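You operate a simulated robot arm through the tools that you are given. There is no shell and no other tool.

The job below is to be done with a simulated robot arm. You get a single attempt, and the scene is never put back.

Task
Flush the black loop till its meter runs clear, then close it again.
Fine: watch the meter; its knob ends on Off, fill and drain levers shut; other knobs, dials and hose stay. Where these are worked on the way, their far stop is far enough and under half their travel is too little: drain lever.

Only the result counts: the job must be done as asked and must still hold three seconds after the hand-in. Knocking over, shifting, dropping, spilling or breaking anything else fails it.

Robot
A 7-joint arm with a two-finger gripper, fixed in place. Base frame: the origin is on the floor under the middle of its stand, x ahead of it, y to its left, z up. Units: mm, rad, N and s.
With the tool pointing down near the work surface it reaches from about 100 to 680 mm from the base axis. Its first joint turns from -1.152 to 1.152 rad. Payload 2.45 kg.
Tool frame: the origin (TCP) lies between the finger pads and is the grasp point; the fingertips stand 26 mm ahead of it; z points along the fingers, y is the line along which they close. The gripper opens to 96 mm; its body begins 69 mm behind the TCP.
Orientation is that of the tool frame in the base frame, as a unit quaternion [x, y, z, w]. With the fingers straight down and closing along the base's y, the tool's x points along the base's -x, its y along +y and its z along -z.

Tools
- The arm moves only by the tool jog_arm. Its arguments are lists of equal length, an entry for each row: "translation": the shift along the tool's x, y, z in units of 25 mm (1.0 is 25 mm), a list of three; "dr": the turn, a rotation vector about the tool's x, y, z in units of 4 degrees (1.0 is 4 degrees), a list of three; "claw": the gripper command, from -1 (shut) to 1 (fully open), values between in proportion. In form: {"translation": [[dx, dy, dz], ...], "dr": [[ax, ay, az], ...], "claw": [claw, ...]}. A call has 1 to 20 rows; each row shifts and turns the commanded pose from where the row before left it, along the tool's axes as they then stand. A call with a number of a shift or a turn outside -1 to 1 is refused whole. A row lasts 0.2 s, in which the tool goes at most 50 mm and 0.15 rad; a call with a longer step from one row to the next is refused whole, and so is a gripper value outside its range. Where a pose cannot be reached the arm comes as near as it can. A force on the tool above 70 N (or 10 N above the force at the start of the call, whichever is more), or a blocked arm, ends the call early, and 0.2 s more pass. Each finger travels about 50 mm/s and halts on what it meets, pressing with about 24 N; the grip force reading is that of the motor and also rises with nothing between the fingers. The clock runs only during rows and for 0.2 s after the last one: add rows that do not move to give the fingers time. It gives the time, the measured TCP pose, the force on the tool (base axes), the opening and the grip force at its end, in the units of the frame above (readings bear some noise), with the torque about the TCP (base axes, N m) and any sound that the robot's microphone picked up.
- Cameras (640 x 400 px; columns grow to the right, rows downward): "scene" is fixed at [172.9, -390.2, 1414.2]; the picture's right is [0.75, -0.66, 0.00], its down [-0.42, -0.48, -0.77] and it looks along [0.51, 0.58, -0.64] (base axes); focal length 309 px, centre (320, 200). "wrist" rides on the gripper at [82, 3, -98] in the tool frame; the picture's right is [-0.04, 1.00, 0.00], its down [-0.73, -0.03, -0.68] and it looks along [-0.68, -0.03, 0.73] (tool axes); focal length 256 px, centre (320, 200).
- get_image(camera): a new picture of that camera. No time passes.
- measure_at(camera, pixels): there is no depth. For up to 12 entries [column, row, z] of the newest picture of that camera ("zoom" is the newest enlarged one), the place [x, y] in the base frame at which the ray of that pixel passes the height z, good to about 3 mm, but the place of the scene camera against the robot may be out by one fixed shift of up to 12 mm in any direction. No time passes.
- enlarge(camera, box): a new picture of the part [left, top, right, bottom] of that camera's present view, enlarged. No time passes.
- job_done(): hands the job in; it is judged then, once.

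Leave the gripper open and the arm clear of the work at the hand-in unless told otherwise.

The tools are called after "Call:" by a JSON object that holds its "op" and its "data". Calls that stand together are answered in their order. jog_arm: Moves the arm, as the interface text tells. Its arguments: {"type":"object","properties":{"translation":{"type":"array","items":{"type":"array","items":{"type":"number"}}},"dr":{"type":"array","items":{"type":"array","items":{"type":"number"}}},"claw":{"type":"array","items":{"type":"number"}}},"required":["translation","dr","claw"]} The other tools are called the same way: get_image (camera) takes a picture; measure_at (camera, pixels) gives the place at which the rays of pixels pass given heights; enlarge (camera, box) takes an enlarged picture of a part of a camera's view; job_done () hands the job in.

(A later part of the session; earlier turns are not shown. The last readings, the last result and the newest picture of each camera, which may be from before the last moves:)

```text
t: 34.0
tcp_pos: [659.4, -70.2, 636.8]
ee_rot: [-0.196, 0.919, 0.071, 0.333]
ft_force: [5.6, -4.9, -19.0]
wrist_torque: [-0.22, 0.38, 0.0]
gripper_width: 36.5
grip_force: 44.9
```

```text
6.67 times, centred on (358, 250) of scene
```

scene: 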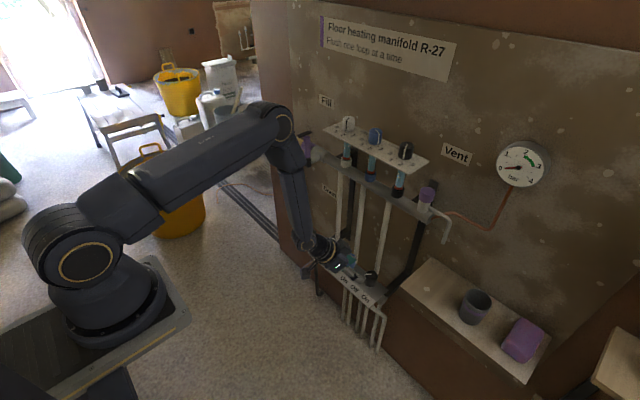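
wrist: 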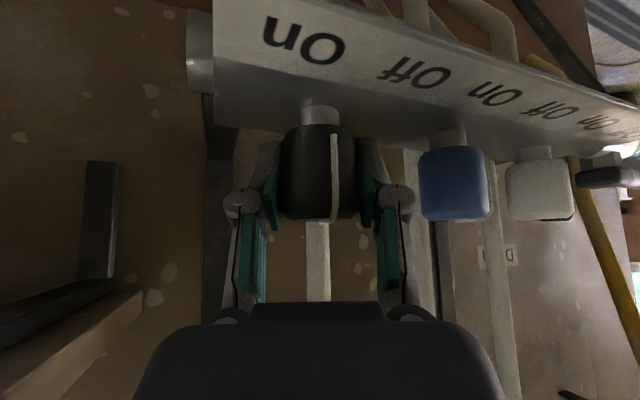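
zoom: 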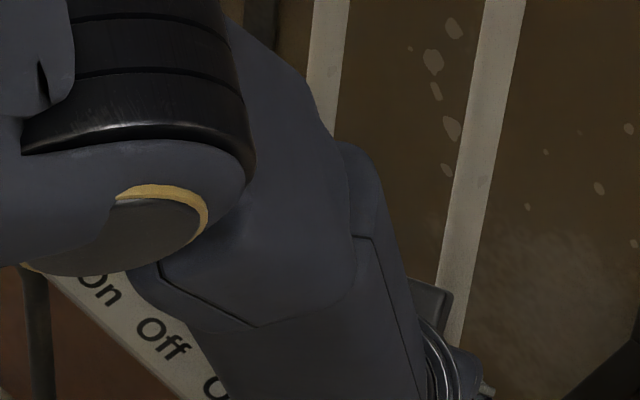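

The knob turned along with the hand (the wire is still at the same spot between the pads). I'll check the whole arm's posture before continuing.

Call:
{"op": "get_image", "data": {"camera": "scene"}}

```text
taken
```

scene: 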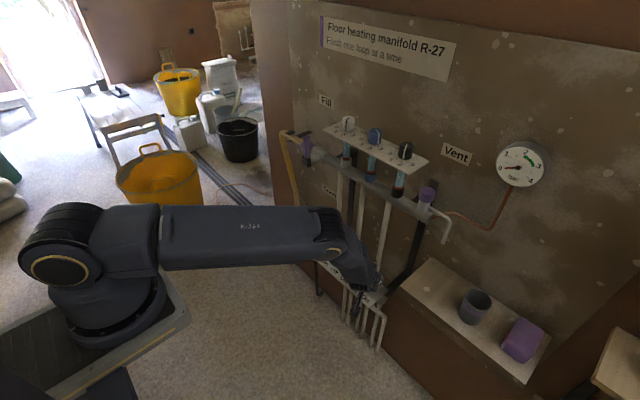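

The arm swung its elbow down to the side but is clear of everything. I'm continuing the turn another 12° and watching the force.

Call:
{"op": "jog_arm", "data": {"translation": [[0, 0, 0], [0, 0, 0], [0, 0, 0], [0, 0, 0]], "dr": [[-0.643, 0, -0.766], [-0.643, 0, -0.766], [-0.643, 0, -0.766], [0, 0, 0]], "claw": [-1, -1, -1, -1]}}

Call:
{"op": "enlarge", "data": {"camera": "wrist", "box": [160, 0, 480, 200]}}

Call:
{"op": "get_image", "data": {"camera": "scene"}}

```text
t: 35.0
tcp_pos: [659.0, -69.8, 638.1]
ee_rot: [-0.29, 0.894, 0.105, 0.325]
ft_force: [-3.5, -8.0, -8.8]
wrist_torque: [-0.26, 0.04, -0.04]
gripper_width: 37.3
grip_force: 45.0
```

```text
2.00 times, centred on (320, 100) of wrist
```

zoom: 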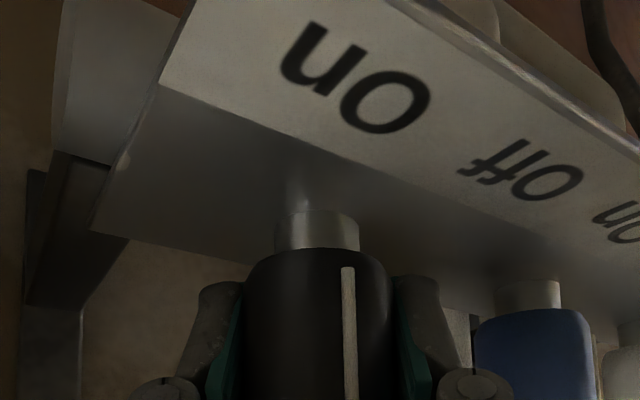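

```text
taken
```

scene: 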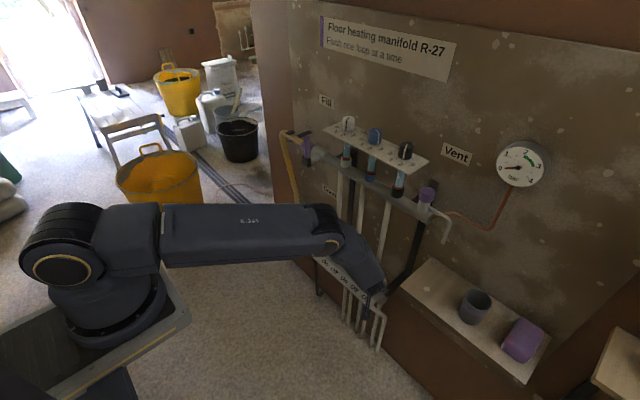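

That went fine at 36° yaw with small forces. I'm continuing 16° more.

Call:
{"op": "jog_arm", "data": {"translation": [[0, 0, 0], [0, 0, 0], [0, 0, 0], [0, 0, 0], [0, 0, 0]], "dr": [[-0.643, 0, -0.766], [-0.643, 0, -0.766], [-0.643, 0, -0.766], [-0.643, 0, -0.766], [0, 0, 0]], "claw": [-1, -1, -1, -1, -1]}}

Call:
{"op": "enlarge", "data": {"camera": "wrist", "box": [160, 0, 480, 200]}}

Call:
{"op": "get_image", "data": {"camera": "scene"}}

```text
t: 36.2
tcp_pos: [660.5, -69.2, 637.6]
ee_rot: [-0.412, 0.845, 0.15, 0.307]
ft_force: [-10.1, -10.6, -2.9]
wrist_torque: [-0.11, -0.17, -0.02]
gripper_width: 37.0
grip_force: 44.9
```

```text
2.00 times, centred on (320, 100) of wrist
```

zoom: 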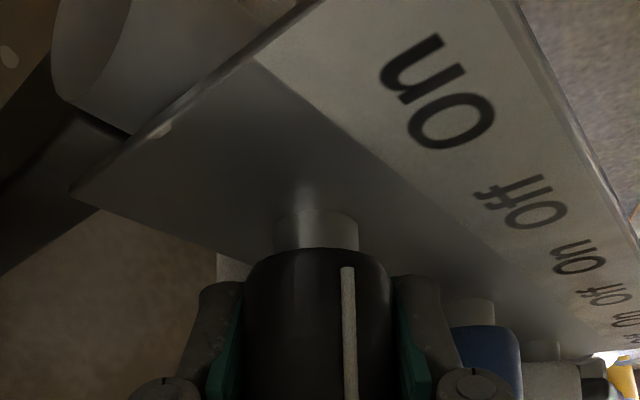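

```text
taken
```

scene: 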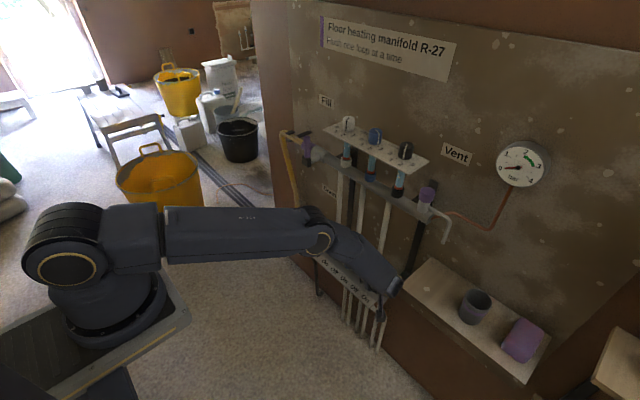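

The yaw is now 52°, and the hand is getting near the shelf on the right. I'll zoom in to check the clearance before going further.

Call:
{"op": "enlarge", "data": {"camera": "scene", "box": [330, 220, 458, 300]}}

Call:
{"op": "get_image", "data": {"camera": "wrist"}}

```text
5.00 times, centred on (394, 260) of scene
```

zoom: 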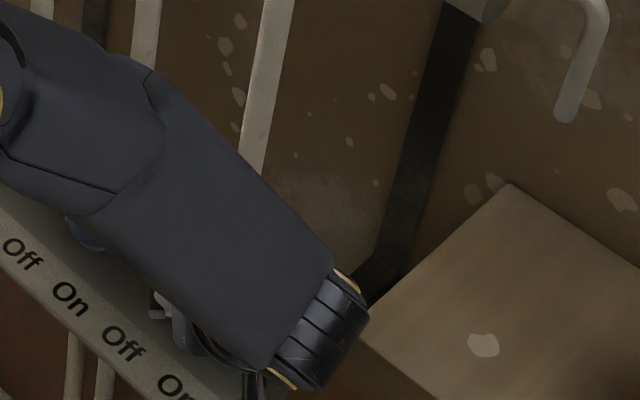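

```text
taken
```

wrist: 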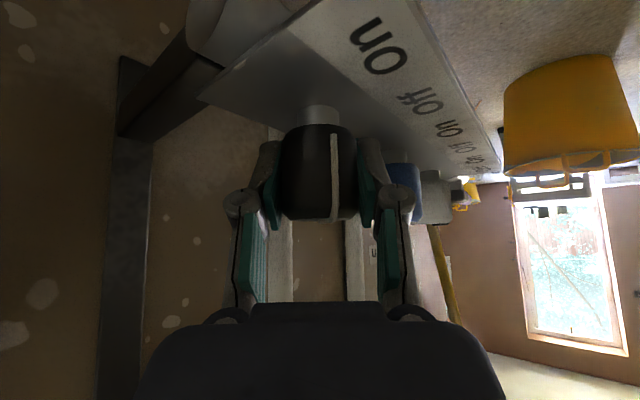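

The black wrist joint is close to the shelf edge, so I won't go further this way. I'm opening the claw, rotating the open hand back 52° around the knob, and then I'll re-grip.

Call:
{"op": "jog_arm", "data": {"translation": [[0, 0, 0], [0, 0, 0], [0, 0, 0], [0, 0, 0], [0, 0, 0], [0, 0, 0], [0, 0, 0], [0, 0, 0], [0, 0, 0], [0, 0, 0], [0, 0, 0], [0, 0, 0], [0, 0, 0], [0, 0, 0], [0, 0, 0], [0, 0, 0], [0, 0, 0]], "dr": [[0, 0, 0], [0, 0, 0], [0, 0, 0], [0.643, 0, 0.766], [0.643, 0, 0.766], [0.643, 0, 0.766], [0.643, 0, 0.766], [0.643, 0, 0.766], [0.643, 0, 0.766], [0.643, 0, 0.766], [0.643, 0, 0.766], [0.643, 0, 0.766], [0.643, 0, 0.766], [0.643, 0, 0.766], [0.643, 0, 0.766], [0.643, 0, 0.766], [0, 0, 0]], "claw": [0.2, 0.2, 0.2, 0.2, 0.2, 0.2, 0.2, 0.2, 0.2, 0.2, 0.2, 0.2, 0.2, 0.2, 0.2, 0.2, 0.2]}}

Call:
{"op": "get_image", "data": {"camera": "wrist"}}

Call:
{"op": "enlarge", "data": {"camera": "wrist", "box": [220, 80, 420, 205]}}

Call:
{"op": "get_image", "data": {"camera": "scene"}}

```text
t: 39.8
tcp_pos: [660.9, -69.5, 638.1]
ee_rot: [0.001, 0.94, 0.0, 0.341]
ft_force: [0.1, -0.8, -0.1]
wrist_torque: [-0.03, -0.04, 0.01]
gripper_width: 57.4
grip_force: 0.0
```

```text
taken
```

wrist: 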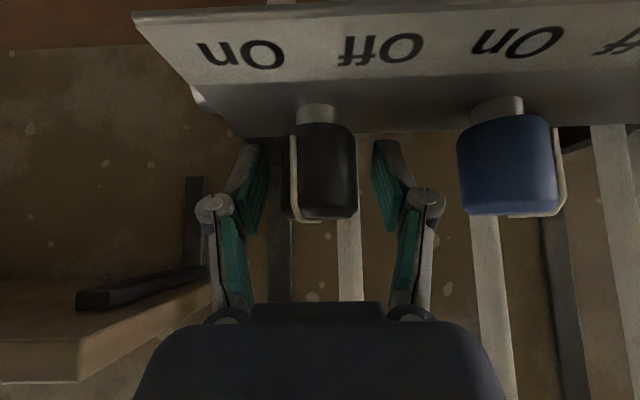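

```text
3.20 times, centred on (320, 142) of wrist
```

zoom: 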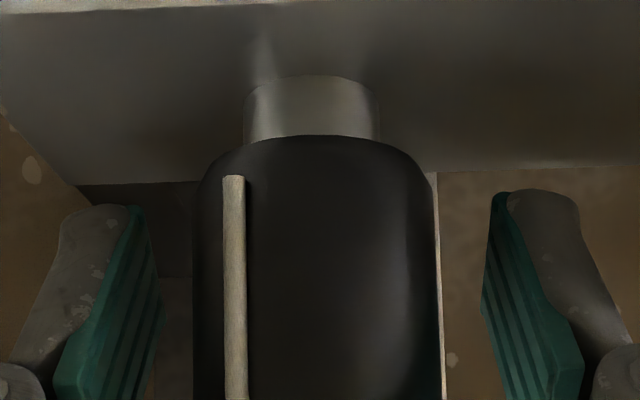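

```text
taken
```

scene: 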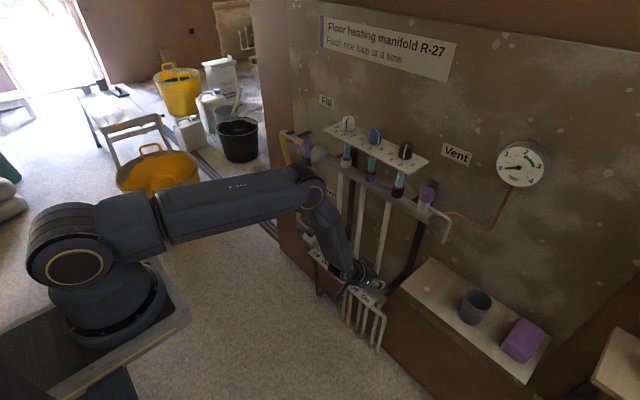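

The wire pointer is now about 33° past straight-ahead toward On, so roughly 12–15° remain to the On mark. I'm re-gripping and turning about 20° to bring it to the stop.

Call:
{"op": "jog_arm", "data": {"translation": [[0, 0, 0], [0, 0, 0], [0, 0, 0], [0, 0, 0], [0, 0, 0], [0, 0, 0], [0, 0, 0], [0, 0, 0]], "dr": [[0, 0, 0], [0, 0, 0], [0, 0, 0], [-0.643, 0, -0.766], [-0.643, 0, -0.766], [-0.643, 0, -0.766], [-0.643, 0, -0.766], [0, 0, 0]], "claw": [-0.3, -1, -1, -1, -1, -1, -1, -1]}}

Call:
{"op": "enlarge", "data": {"camera": "wrist", "box": [160, 0, 480, 200]}}

```text
t: 41.6
tcp_pos: [660.6, -69.7, 637.4]
ee_rot: [-0.13, 0.93, 0.049, 0.34]
ft_force: [3.7, -1.2, 0.4]
wrist_torque: [0.0, 0.37, -0.69]
gripper_width: 36.7
grip_force: 44.7
```

```text
2.00 times, centred on (320, 100) of wrist
```

zoom: 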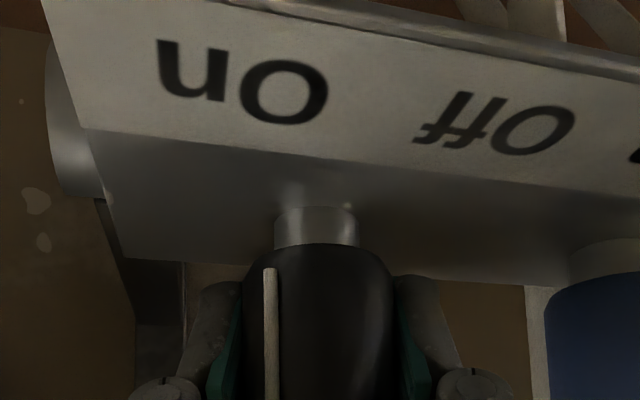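

The torque about vertical jumped to −0.69 N·m, so the knob is at its On stop. I'm releasing and backing out along the tool axis.

Call:
{"op": "jog_arm", "data": {"translation": [[0, 0, 0], [0, 0, 0], [0, 0, -0.8], [0, 0, -0.8], [0, 0, -0.8], [0, 0, -0.8], [0, 0, -0.8], [0, 0, 0]], "dr": [[0, 0, 0], [0, 0, 0], [0, 0, 0], [0, 0, 0], [0, 0, 0], [0, 0, 0], [0, 0, 0], [0, 0, 0]], "claw": [0.2, 0.2, 0.2, 0.2, 0.2, 0.2, 0.2, 0.2]}}

Call:
{"op": "get_image", "data": {"camera": "wrist"}}

Call:
{"op": "enlarge", "data": {"camera": "wrist", "box": [240, 20, 400, 120]}}

Call:
{"op": "get_image", "data": {"camera": "scene"}}

```text
t: 43.4
tcp_pos: [597.9, -86.9, 713.3]
ee_rot: [-0.131, 0.931, 0.048, 0.338]
ft_force: [0.0, 0.0, -0.3]
wrist_torque: [-0.01, -0.02, 0.0]
gripper_width: 57.4
grip_force: 0.1
```

```text
taken
```

wrist: 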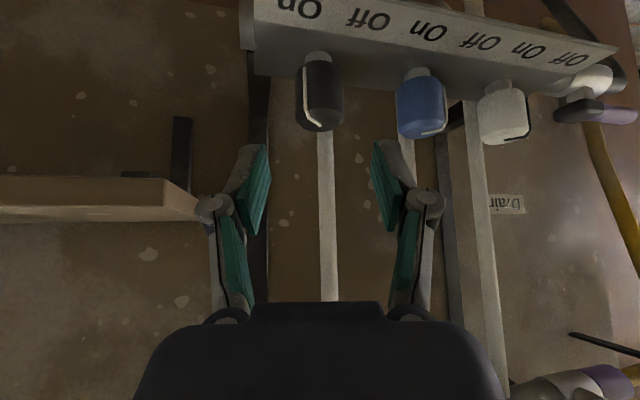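

```text
4.00 times, centred on (320, 70) of wrist
```

zoom: 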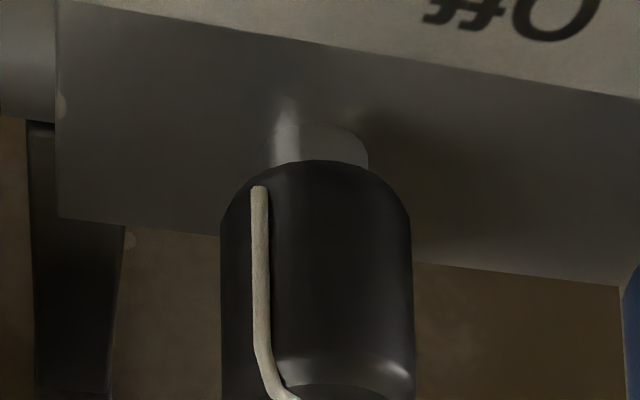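

```text
taken
```

scene: 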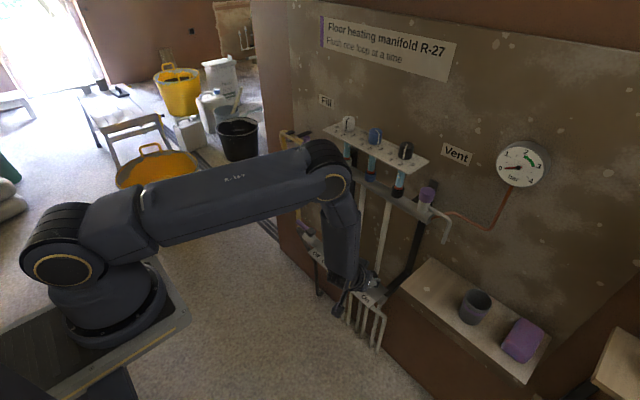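

The black pointer now faces On (about 224°, the mark). Next is the fill lever: I'm straightening the yaw, retracting, rising, and bringing the tool to nearly horizontal in front of the fill valve.

Call:
{"op": "jog_arm", "data": {"translation": [[0, 0, 0], [0, 0, 0], [0, 0, 0], [0, 0, 0], [-0.097, 0.735, -0.878], [-0.097, 0.735, -0.878], [-0.097, 0.735, -0.878], [-0.097, 0.735, -0.878], [-0.097, 0.735, -0.878], [-0.097, 0.735, -0.878], [-0.097, 0.735, -0.878], [-0.097, 0.735, -0.878], [0, 0, 0]], "dr": [[0.643, 0, 0.766], [0.643, 0, 0.766], [0.643, 0, 0.766], [0.643, 0, 0.766], [0, 0, 0], [0, 0, 0], [0, 0, 0], [0, 0, 0], [0, 0, 0], [0, 0, 0], [0, 0, 0], [0, 0, 0], [0, 0, 0]], "claw": [0.2, 0.2, 0.2, 0.2, 0.2, 0.2, 0.2, 0.2, 0.2, 0.2, 0.2, 0.2, 0.2]}}

Call:
{"op": "get_image", "data": {"camera": "scene"}}

```text
t: 46.2
tcp_pos: [500.4, 60.2, 860.6]
ee_rot: [0.0, 0.94, 0.0, 0.342]
ft_force: [0.3, 0.1, -0.3]
wrist_torque: [0.0, 0.02, -0.02]
gripper_width: 57.6
grip_force: 0.1
```

```text
taken
```

scene: 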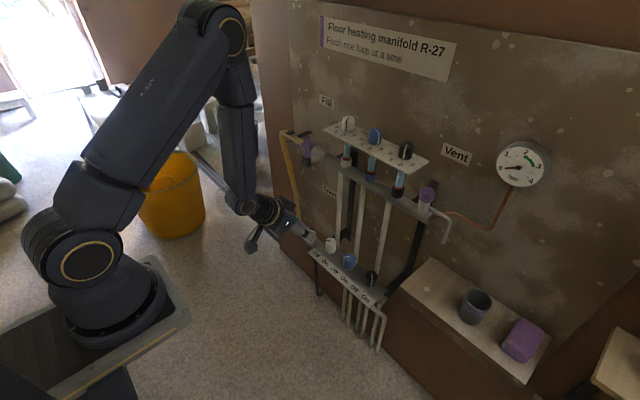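

The arm is clear. I'm going on to (500, 212, 950) and tilting the tool to about 80° (nearly horizontal).

Call:
{"op": "jog_arm", "data": {"translation": [[-0.331, 0.869, -0.394], [-0.331, 0.869, -0.394], [-0.331, 0.869, -0.394], [-0.331, 0.869, -0.394], [-0.331, 0.869, -0.394], [-0.331, 0.869, -0.394], [-0.331, 0.869, -0.394], [0, 0, 0], [0, 0, 0], [0, 0, 0], [0, 0, 0], [0, 0, 0], [0, 0, 0], [0, 0, 0], [0, 0, 0], [0, 0, 0], [0, 0, 0], [0, 0, 0]], "dr": [[0, 0, 0], [0, 0, 0], [0, 0, 0], [0, 0, 0], [0, 0, 0], [0, 0, 0], [0, 0, 0], [0, -1, 0], [0, -1, 0], [0, -1, 0], [0, -1, 0], [0, -1, 0], [0, -1, 0], [0, -1, 0], [0, -1, 0], [0, -1, 0], [0, -1, 0], [0, 0, 0]], "claw": [0.2, 0.2, 0.2, 0.2, 0.2, 0.2, 0.2, 0.2, 0, -0.5, -1, -1, -1, -1, -1, -1, -1, -1]}}

Call:
{"op": "get_image", "data": {"camera": "scene"}}

Call:
{"op": "get_image", "data": {"camera": "wrist"}}

```text
t: 50.0
tcp_pos: [501.1, 212.2, 950.9]
ee_rot: [0.0, 0.765, 0.0, 0.644]
ft_force: [-0.1, 1.1, 0.1]
wrist_torque: [-0.01, 0.0, 0.01]
gripper_width: 0.0
grip_force: 24.1
```

```text
taken
```

scene: 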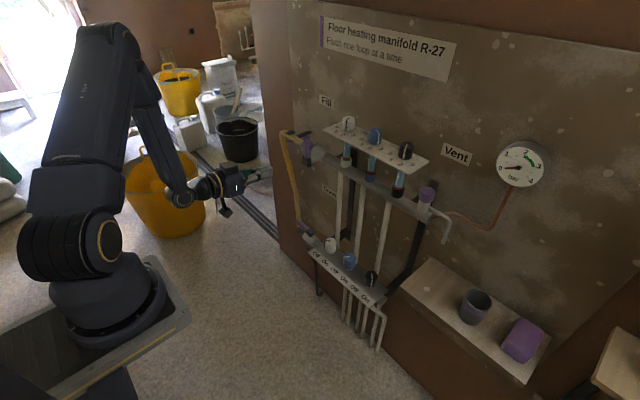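

```text
taken
```

wrist: 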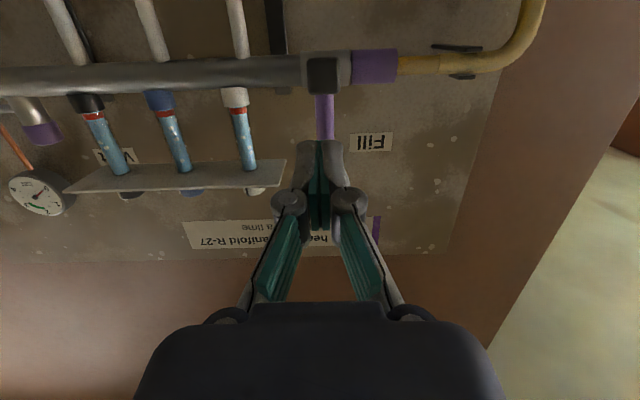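

The fill valve is clearly visible: black block at (323,75), handle upright behind the fingers, dial plate end at (285,160). I'm placing the closed fingers on the handle's −y side, below the dial plate, without touching yet.

Call:
{"op": "jog_arm", "data": {"translation": [[-0.331, -0.427, 0.741], [-0.331, -0.427, 0.741], [-0.331, -0.427, 0.741], [-0.139, 0, 0.808], [-0.139, 0, 0.808], [0, 0, 0]], "dr": [[0, 0, 0], [0, 0, 0], [0, 0, 0], [0, 0, 0], [0, 0, 0], [0, 0, 0]], "claw": [-1, -1, -1, -1, -1, -1]}}

Call:
{"op": "get_image", "data": {"camera": "wrist"}}

Call:
{"op": "enlarge", "data": {"camera": "scene", "box": [230, 90, 390, 190]}}

```text
t: 51.4
tcp_pos: [601.2, 180.6, 965.8]
ee_rot: [0.0, 0.765, 0.0, 0.643]
ft_force: [0.2, 0.0, -0.5]
wrist_torque: [-0.01, 0.01, 0.0]
gripper_width: 0.0
grip_force: 24.3
```

```text
taken
```

wrist: 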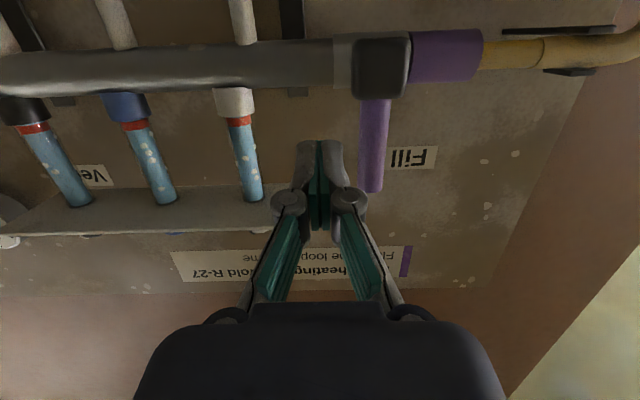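

```text
4.00 times, centred on (310, 140) of scene
```

zoom: 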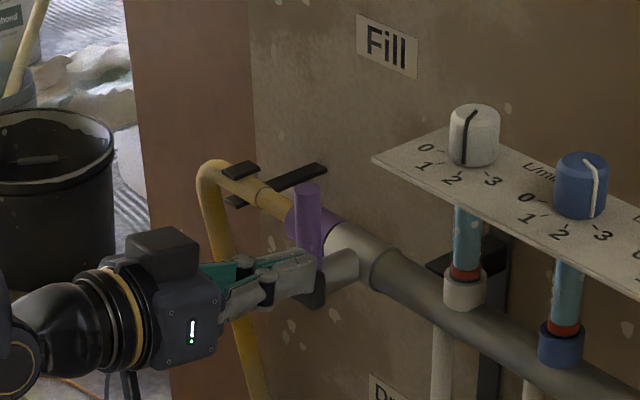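

The handle (tip at (370,188)) sits just to the right of the closed fingers. I'm advancing 41 mm beside it, then nudging +y 22 mm to see whether it turns that way.

Call:
{"op": "jog_arm", "data": {"translation": [[-0.139, 0, 0.808], [-0.139, 0, 0.808], [0, 0.3, 0], [0, 0.2, 0], [0, 0.2, 0], [0, 0.2, 0], [0, 0, 0]], "dr": [[0, 0, 0], [0, 0, 0], [0, 0, 0], [0, 0, 0], [0, 0, 0], [0, 0, 0], [0, 0, 0]], "claw": [-1, -1, -1, -1, -1, -1, -1]}}

Call:
{"op": "get_image", "data": {"camera": "wrist"}}

Call:
{"op": "enlarge", "data": {"camera": "scene", "box": [230, 90, 390, 190]}}

```text
t: 53.0
tcp_pos: [642.9, 202.6, 964.7]
ee_rot: [0.0, 0.766, 0.0, 0.643]
ft_force: [0.4, -0.9, 1.5]
wrist_torque: [-0.01, -0.03, -0.04]
gripper_width: 0.0
grip_force: 24.2
```

```text
taken
```

wrist: 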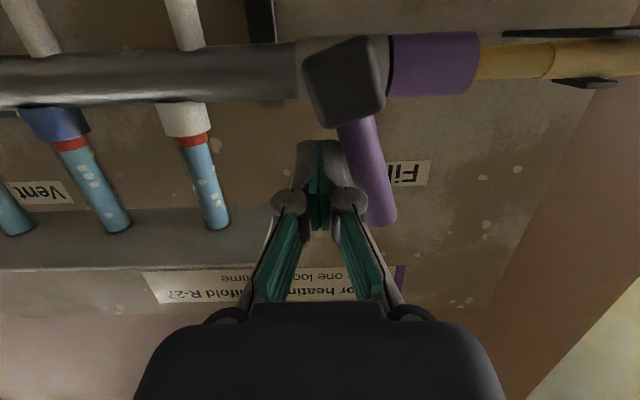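

```text
4.00 times, centred on (310, 140) of scene
```

zoom: 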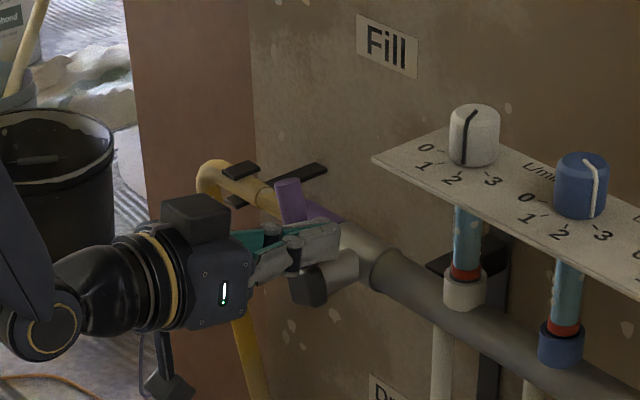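

It swings freely toward +y. I'm continuing along the arc around its pivot at (y 216, z 920).

Call:
{"op": "jog_arm", "data": {"translation": [[-0.091, 0.225, -0.016], [-0.091, 0.225, -0.016], [-0.091, 0.225, -0.016], [0.051, 0.254, 0.009], [0.051, 0.254, 0.009], [0.118, 0.236, 0.02], [0.118, 0.236, 0.02], [0.168, 0.196, 0.029], [0.168, 0.196, 0.029], [0, 0, 0]], "dr": [[0, 0, 0], [0, 0, 0], [0, 0, 0], [0, 0, 0], [0, 0, 0], [0, 0, 0], [0, 0, 0], [0, 0, 0], [0, 0, 0], [0, 0, 0]], "claw": [-1, -1, -1, -1, -1, -1, -1, -1, -1, -1]}}

Call:
{"op": "get_image", "data": {"camera": "wrist"}}

Call:
{"op": "get_image", "data": {"camera": "scene"}}

Call:
{"op": "enlarge", "data": {"camera": "scene", "box": [330, 130, 426, 200]}}

Call:
{"op": "enlarge", "data": {"camera": "scene", "box": [480, 130, 560, 190]}}

```text
t: 55.2
tcp_pos: [642.5, 255.0, 955.1]
ee_rot: [0.0, 0.766, 0.001, 0.642]
ft_force: [0.8, 0.3, -0.9]
wrist_torque: [-0.02, 0.03, -0.01]
gripper_width: 0.1
grip_force: 23.8
```

```text
taken
```

wrist: 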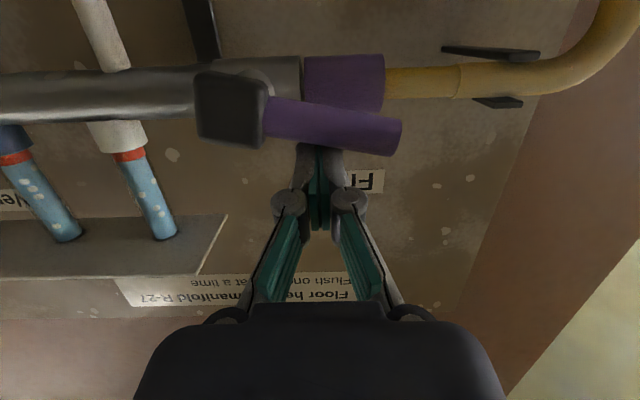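

```text
taken
```

scene: 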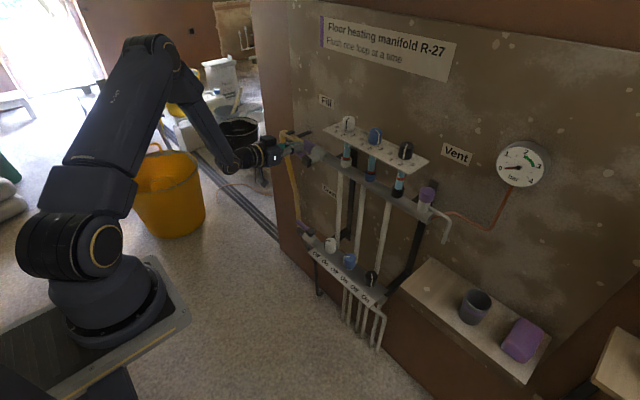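

```text
5.71 times, centred on (378, 165) of scene
```

zoom: 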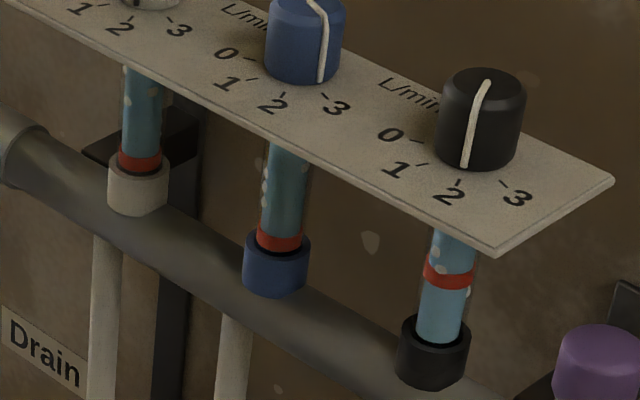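

```text
6.67 times, centred on (520, 160) of scene
```

zoom: 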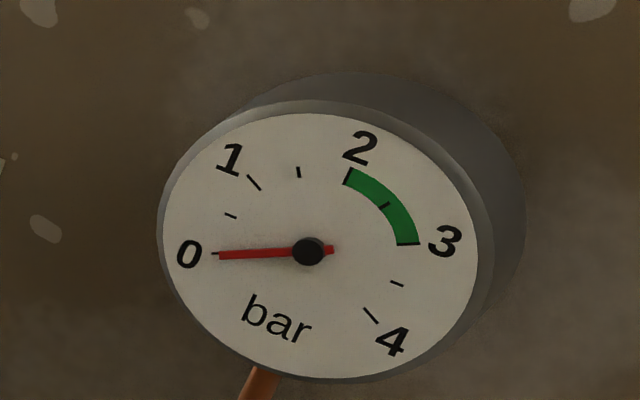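

The black meter's red ring has risen and fewer bubbles show, so flow is running while the gauge stays near 0. I'm pushing the fill lever the last bit to its stop.

Call:
{"op": "jog_arm", "data": {"translation": [[0.214, 0.144, 0.037], [0.214, 0.144, 0.037], [0.26, 0.068, 0.045], [0, 0, 0]], "dr": [[0, 0, 0], [0, 0, 0], [0, 0, 0], [0, 0, 0]], "claw": [-1, -1, -1, -1]}}

Call:
{"op": "get_image", "data": {"camera": "wrist"}}

Call:
{"op": "enlarge", "data": {"camera": "scene", "box": [370, 155, 434, 205]}}

Call:
{"op": "enlarge", "data": {"camera": "scene", "box": [480, 130, 560, 190]}}

```text
t: 56.2
tcp_pos: [642.1, 262.9, 942.7]
ee_rot: [0.002, 0.761, 0.0, 0.649]
ft_force: [-2.6, -2.9, 29.5]
wrist_torque: [-0.11, -0.37, -0.21]
gripper_width: 5.8
grip_force: 28.3
```

```text
taken
```

wrist: 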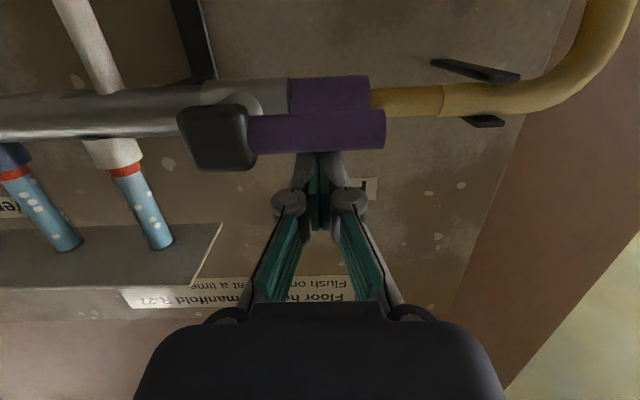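

```text
8.00 times, centred on (402, 180) of scene
```

zoom: 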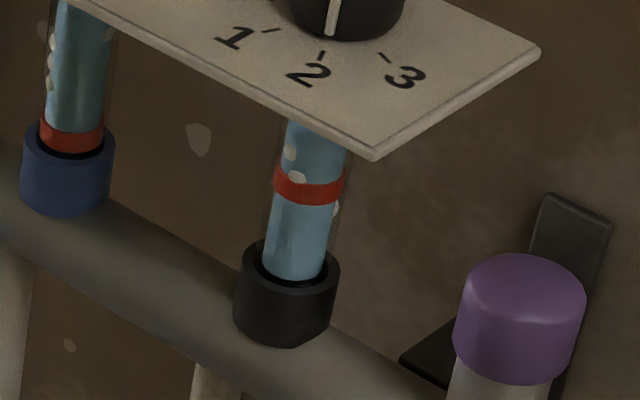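

```text
6.67 times, centred on (520, 160) of scene
```

zoom: 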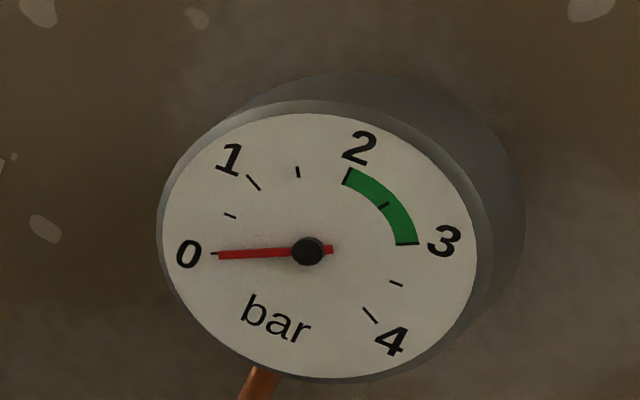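

Fill is fully open (29 N against the stop), the black meter's ring is at mid-height with some bubbles still visible, and the gauge is still near 0. I'm backing the fingers off and moving them below the handle, ready for closing, while the loop flushes.

Call:
{"op": "jog_arm", "data": {"translation": [[-0.315, 0, -0.054], [0.136, 0, -0.788], [0.136, 0, -0.788], [0.136, 0, -0.788], [0.788, 0, 0.136], [0.788, 0, 0.136], [0.788, 0, 0.136], [0, 0, 0], [0, 0, 0], [0, 0, 0]], "dr": [[0, 0, 0], [0, 0, 0], [0, 0, 0], [0, 0, 0], [0, 0, 0], [0, 0, 0], [0, 0, 0], [0, 0, 0], [0, 0, 0], [0, 0, 0]], "claw": [-1, -1, -1, -1, -1, -1, -1, -1, -1, -1]}}

Call:
{"op": "get_image", "data": {"camera": "wrist"}}

Call:
{"op": "get_image", "data": {"camera": "scene"}}

Call:
{"op": "enlarge", "data": {"camera": "scene", "box": [370, 155, 434, 205]}}

Call:
{"op": "enlarge", "data": {"camera": "scene", "box": [480, 130, 560, 190]}}

```text
t: 58.4
tcp_pos: [581.3, 262.8, 885.4]
ee_rot: [0.0, 0.766, 0.0, 0.642]
ft_force: [0.2, -0.2, -0.5]
wrist_torque: [-0.01, 0.02, -0.03]
gripper_width: 0.0
grip_force: 28.7
```

```text
taken
```

wrist: 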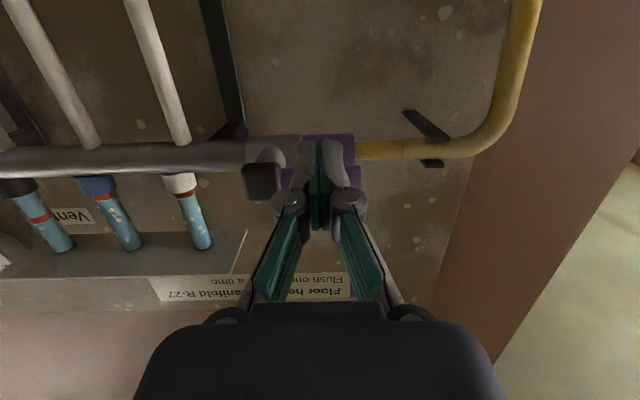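

```text
taken
```

scene: 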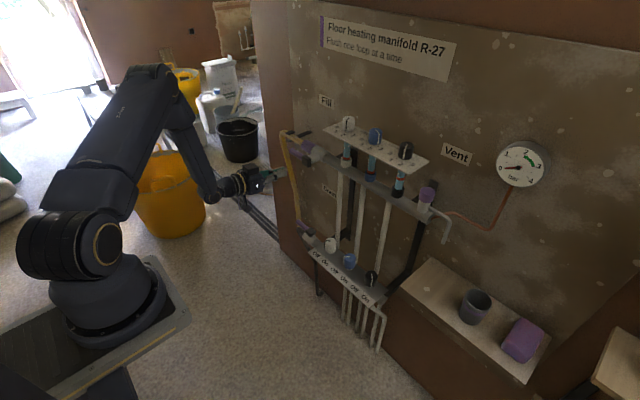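

```text
8.00 times, centred on (402, 180) of scene
```

zoom: 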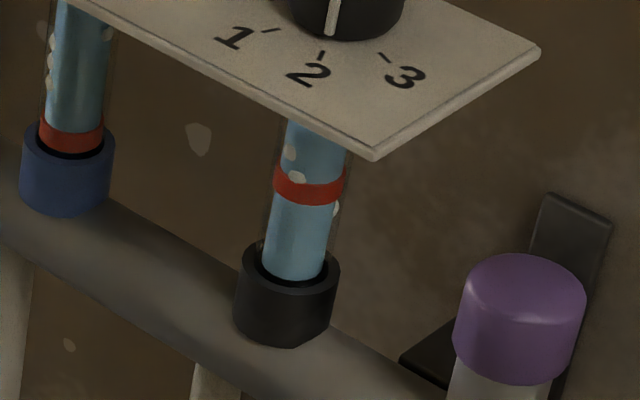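

```text
6.67 times, centred on (520, 160) of scene
```

zoom: 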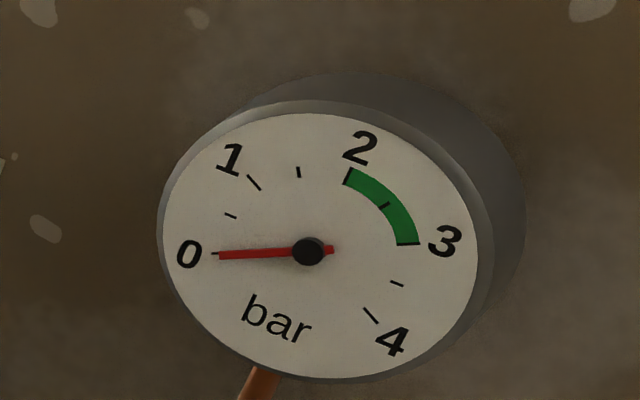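

There are still pale bubbles around the black meter's ring. I'm waiting 4 s without moving, then looking again.

Call:
{"op": "jog_arm", "data": {"translation": [[0, 0, 0], [0, 0, 0], [0, 0, 0], [0, 0, 0], [0, 0, 0], [0, 0, 0], [0, 0, 0], [0, 0, 0], [0, 0, 0], [0, 0, 0], [0, 0, 0], [0, 0, 0], [0, 0, 0], [0, 0, 0], [0, 0, 0], [0, 0, 0], [0, 0, 0], [0, 0, 0], [0, 0, 0], [0, 0, 0]], "dr": [[0, 0, 0], [0, 0, 0], [0, 0, 0], [0, 0, 0], [0, 0, 0], [0, 0, 0], [0, 0, 0], [0, 0, 0], [0, 0, 0], [0, 0, 0], [0, 0, 0], [0, 0, 0], [0, 0, 0], [0, 0, 0], [0, 0, 0], [0, 0, 0], [0, 0, 0], [0, 0, 0], [0, 0, 0], [0, 0, 0]], "claw": [-1, -1, -1, -1, -1, -1, -1, -1, -1, -1, -1, -1, -1, -1, -1, -1, -1, -1, -1, -1]}}

Call:
{"op": "enlarge", "data": {"camera": "scene", "box": [370, 155, 434, 205]}}

Call:
{"op": "enlarge", "data": {"camera": "scene", "box": [480, 130, 560, 190]}}

Call:
{"op": "enlarge", "data": {"camera": "wrist", "box": [0, 160, 160, 260]}}

```text
t: 62.6
tcp_pos: [581.4, 263.1, 885.8]
ee_rot: [-0.001, 0.766, 0.0, 0.643]
ft_force: [0.1, -0.6, 0.6]
wrist_torque: [-0.01, -0.02, 0.0]
gripper_width: 0.0
grip_force: 28.5
```

```text
8.00 times, centred on (402, 180) of scene
```

zoom: 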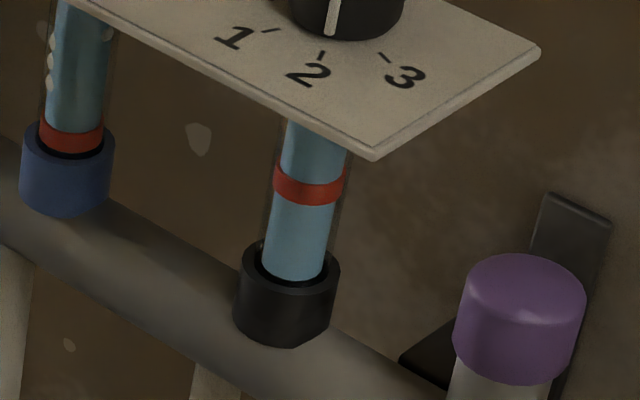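

```text
6.67 times, centred on (520, 160) of scene
```

zoom: 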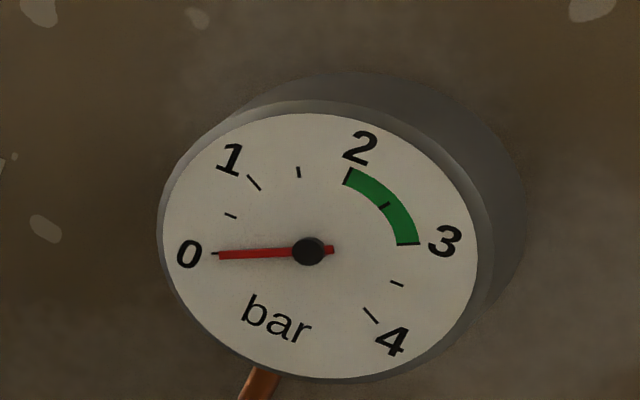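

```text
4.00 times, centred on (80, 210) of wrist
```

zoom: 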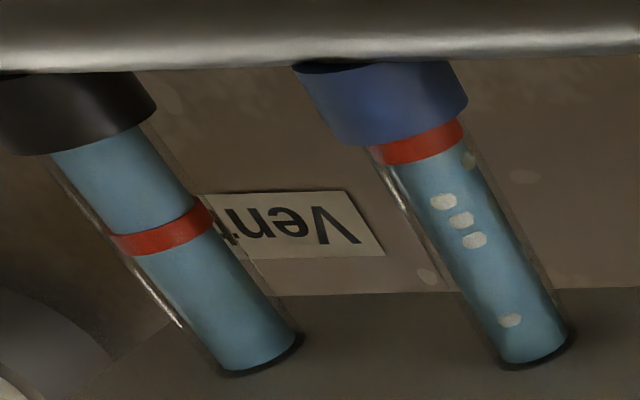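

The black meter is now clear in both cameras (no bubbles, ring steady), while the blue one still shows bubbles. Now I close the fill first: moving the closed fingers in under the handle while I watch that the meter stays clear.

Call:
{"op": "jog_arm", "data": {"translation": [[0, 0, 0], [0, 0, 0], [0, 0, 0], [0, 0, 0], [0, 0, 0], [-0.139, 0, 0.801], [-0.139, 0, 0.801], [-0.139, 0, 0.801], [0, 0, 0]], "dr": [[0, 0, 0], [0, 0, 0], [0, 0, 0], [0, 0, 0], [0, 0, 0], [0, 0, 0], [0, 0, 0], [0, 0, 0], [0, 0, 0]], "claw": [-1, -1, -1, -1, -1, -1, -1, -1, -1]}}

Call:
{"op": "get_image", "data": {"camera": "wrist"}}

Call:
{"op": "enlarge", "data": {"camera": "scene", "box": [370, 155, 434, 205]}}

Call:
{"op": "enlarge", "data": {"camera": "scene", "box": [230, 100, 390, 200]}}

```text
t: 64.6
tcp_pos: [642.4, 262.1, 885.2]
ee_rot: [0.001, 0.766, -0.001, 0.643]
ft_force: [-0.6, -0.2, 0.4]
wrist_torque: [-0.02, 0.02, 0.03]
gripper_width: 0.0
grip_force: 28.5
```

```text
taken
```

wrist: 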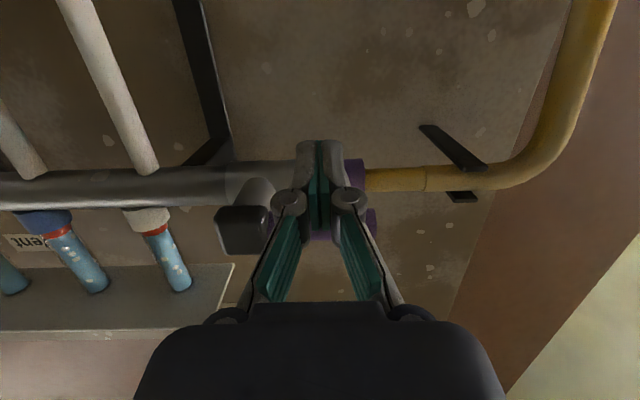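

```text
8.00 times, centred on (402, 180) of scene
```

zoom: 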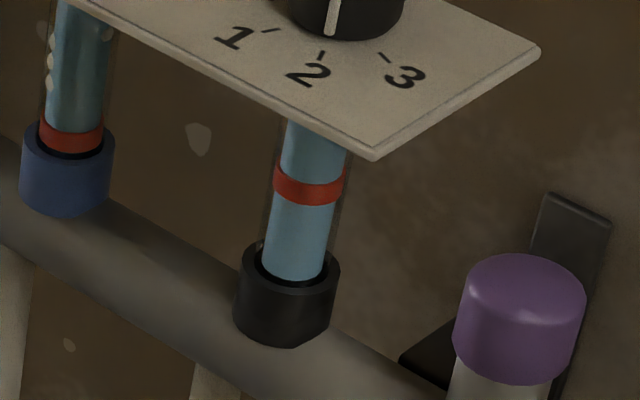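

```text
4.00 times, centred on (310, 150) of scene
```

zoom: 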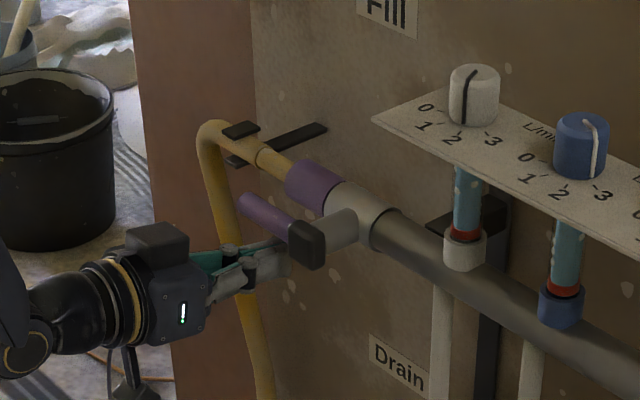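

The meter is still clear and the fingers are under the handle. I'm swinging the handle back up along the arc.

Call:
{"op": "jog_arm", "data": {"translation": [[-0.276, -0.04, -0.048], [-0.276, -0.04, -0.048], [-0.244, 0.084, -0.042], [-0.244, 0.084, -0.042], [-0.258, 0.016, -0.045], [-0.258, 0.016, -0.045], [-0.25, -0.052, -0.043], [-0.25, -0.052, -0.043], [-0.232, -0.118, -0.04], [-0.232, -0.118, -0.04], [0, 0, 0]], "dr": [[0, 0, 0], [0, 0, 0], [0, 0, 0], [0, 0, 0], [0, 0, 0], [0, 0, 0], [0, 0, 0], [0, 0, 0], [0, 0, 0], [0, 0, 0], [0, 0, 0]], "claw": [-1, -1, -1, -1, -1, -1, -1, -1, -1, -1, -1]}}

Call:
{"op": "get_image", "data": {"camera": "wrist"}}

Call:
{"op": "enlarge", "data": {"camera": "scene", "box": [230, 100, 390, 200]}}

```text
t: 67.0
tcp_pos: [643.3, 256.0, 950.7]
ee_rot: [0.0, 0.766, 0.0, 0.643]
ft_force: [-0.9, 0.6, -0.2]
wrist_torque: [0.0, 0.01, -0.01]
gripper_width: 0.0
grip_force: 28.4
```

```text
taken
```

wrist: 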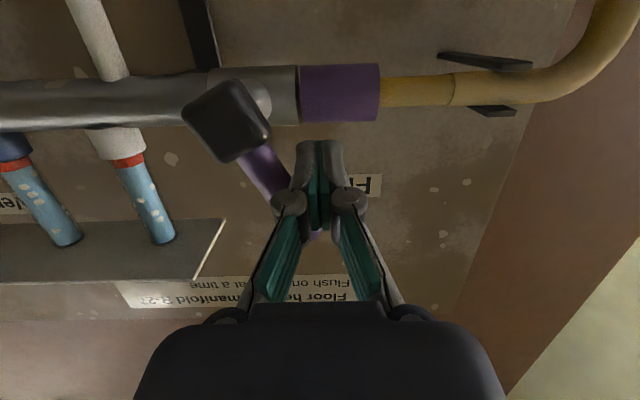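

```text
4.00 times, centred on (310, 150) of scene
```

zoom: 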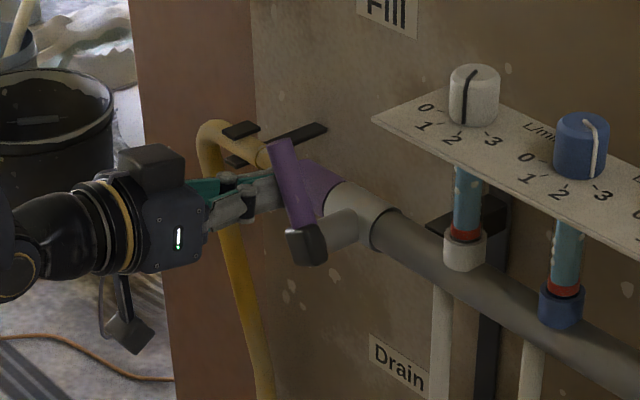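

The handle is coming up (about 30° from vertical). I'm continuing to the shut stop.

Call:
{"op": "jog_arm", "data": {"translation": [[-0.193, -0.172, -0.033], [-0.193, -0.172, -0.033], [-0.142, -0.218, -0.024], [-0.142, -0.218, -0.024], [-0.079, -0.192, -0.014], [0, 0, 0]], "dr": [[0, 0, 0], [0, 0, 0], [0, 0, 0], [0, 0, 0], [0, 0, 0], [0, 0, 0]], "claw": [-1, -1, -1, -1, -1, -1]}}

Call:
{"op": "get_image", "data": {"camera": "wrist"}}

Call:
{"op": "enlarge", "data": {"camera": "scene", "box": [230, 100, 390, 200]}}

```text
t: 68.4
tcp_pos: [641.2, 235.7, 967.3]
ee_rot: [-0.002, 0.767, 0.002, 0.642]
ft_force: [1.6, 18.0, -5.5]
wrist_torque: [0.14, 0.06, 0.25]
gripper_width: 0.0
grip_force: 28.5
```

```text
taken
```

wrist: 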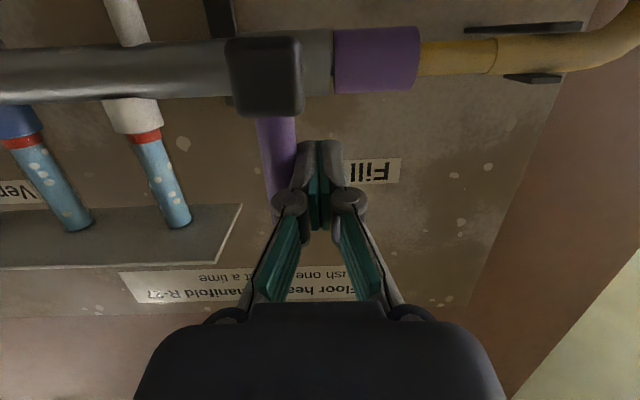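

```text
4.00 times, centred on (310, 150) of scene
```

zoom: 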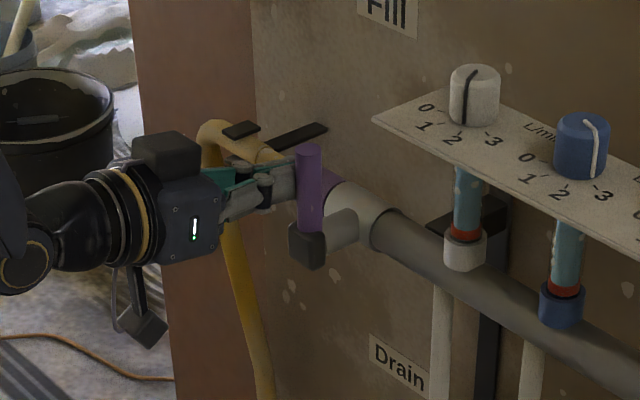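

The handle is vertical and the force reached 18 N, so the fill is at its shut stop. I'm backing away and checking the fill lever and meter.

Call:
{"op": "jog_arm", "data": {"translation": [[0, 0.35, 0], [0.17, 0, -0.985], [0.17, 0, -0.985], [0.17, 0, -0.985], [0.17, 0, -0.985], [0, 0, 0]], "dr": [[0, 0, 0], [0, 0, 0], [0, 0, 0], [0, 0, 0], [0, 0, 0], [0, 0, 0]], "claw": [-1, -1, -1, -1, -1, -1]}}

Call:
{"op": "get_image", "data": {"camera": "wrist"}}

Call:
{"op": "get_image", "data": {"camera": "scene"}}

Call:
{"op": "enlarge", "data": {"camera": "scene", "box": [330, 130, 434, 200]}}

Call:
{"op": "enlarge", "data": {"camera": "scene", "box": [480, 130, 560, 190]}}

```text
t: 69.8
tcp_pos: [542.1, 240.8, 970.0]
ee_rot: [0.0, 0.766, 0.001, 0.643]
ft_force: [-0.1, -0.3, -0.4]
wrist_torque: [0.02, 0.0, 0.02]
gripper_width: 0.2
grip_force: 29.1
```

```text
taken
```

wrist: 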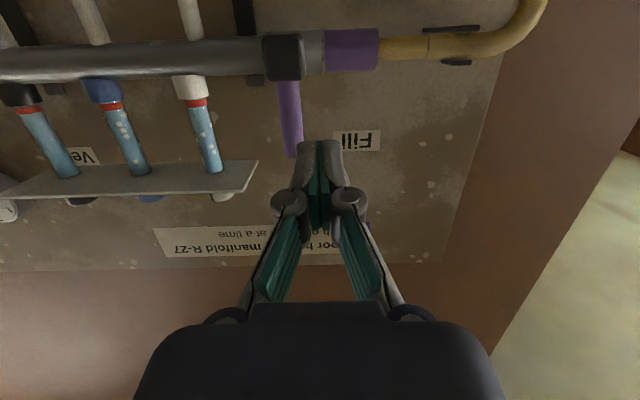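

```text
taken
```

scene: 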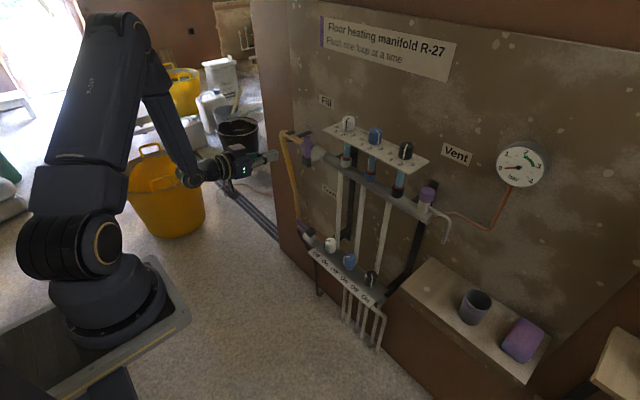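

```text
5.71 times, centred on (382, 165) of scene
```

zoom: 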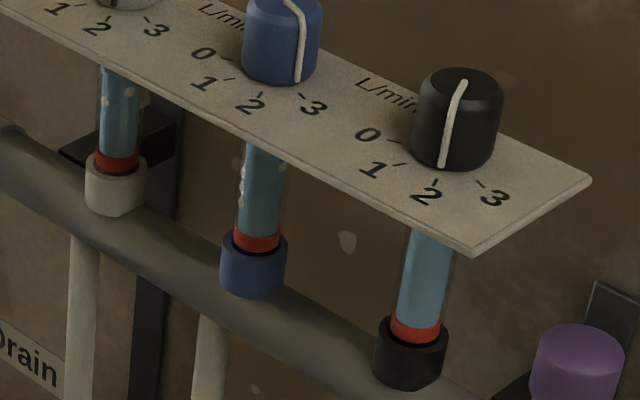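

```text
6.67 times, centred on (520, 160) of scene
```

zoom: 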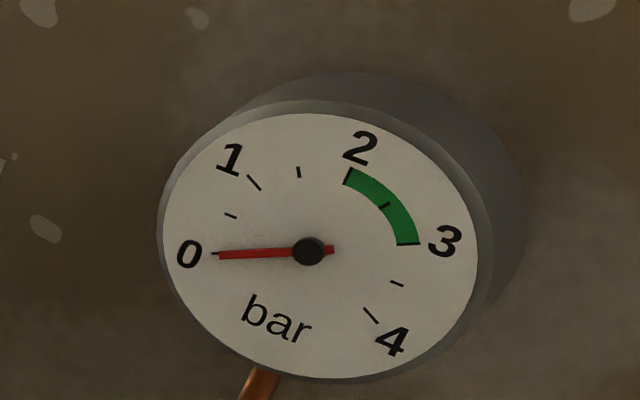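

Fill is shut: handle vertical, black meter's ring back at the bottom, water clear, gauge at 0. Next I close the drain. I'm tilting back to 40° and descending toward the drain handle, to hook it from the wall side.

Call:
{"op": "jog_arm", "data": {"translation": [[0, 0, 0], [0, 0, 0], [0, 0, 0], [0, 0, 0], [0, 0, 0], [0, 0, 0], [0, 0, 0], [0, 0, 0], [0, 0, 0], [0, 0, 0], [0.457, 0.036, 0.948], [0.457, 0.036, 0.948], [0.457, 0.036, 0.948], [0.457, 0.036, 0.948], [0.457, 0.036, 0.948], [0.457, 0.036, 0.948], [0.457, 0.036, 0.948], [0.457, 0.036, 0.948], [0, 0, 0]], "dr": [[0, 1, 0], [0, 1, 0], [0, 1, 0], [0, 1, 0], [0, 1, 0], [0, 1, 0], [0, 1, 0], [0, 1, 0], [0, 1, 0], [0, 1, 0], [0, 0, 0], [0, 0, 0], [0, 0, 0], [0, 0, 0], [0, 0, 0], [0, 0, 0], [0, 0, 0], [0, 0, 0], [0, 0, 0]], "claw": [-1, -1, -1, -1, -1, -1, -1, -1, -1, -1, -1, -1, -1, -1, -1, -1, -1, -1, -1]}}

Call:
{"op": "get_image", "data": {"camera": "wrist"}}

Call:
{"op": "get_image", "data": {"camera": "scene"}}

```text
t: 73.8
tcp_pos: [594.9, 247.5, 764.7]
ee_rot: [0.0, 0.94, 0.0, 0.342]
ft_force: [0.0, 0.3, -0.4]
wrist_torque: [-0.01, 0.0, -0.02]
gripper_width: 0.0
grip_force: 28.1
```

```text
taken
```

wrist: 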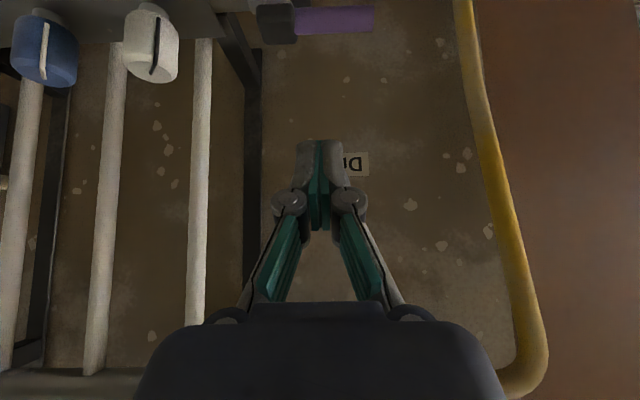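

```text
taken
```

scene: 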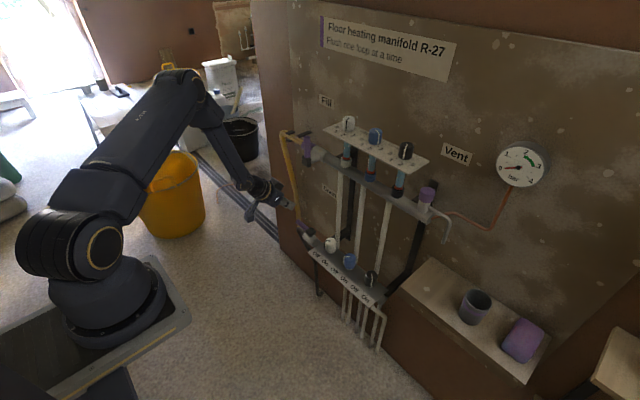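

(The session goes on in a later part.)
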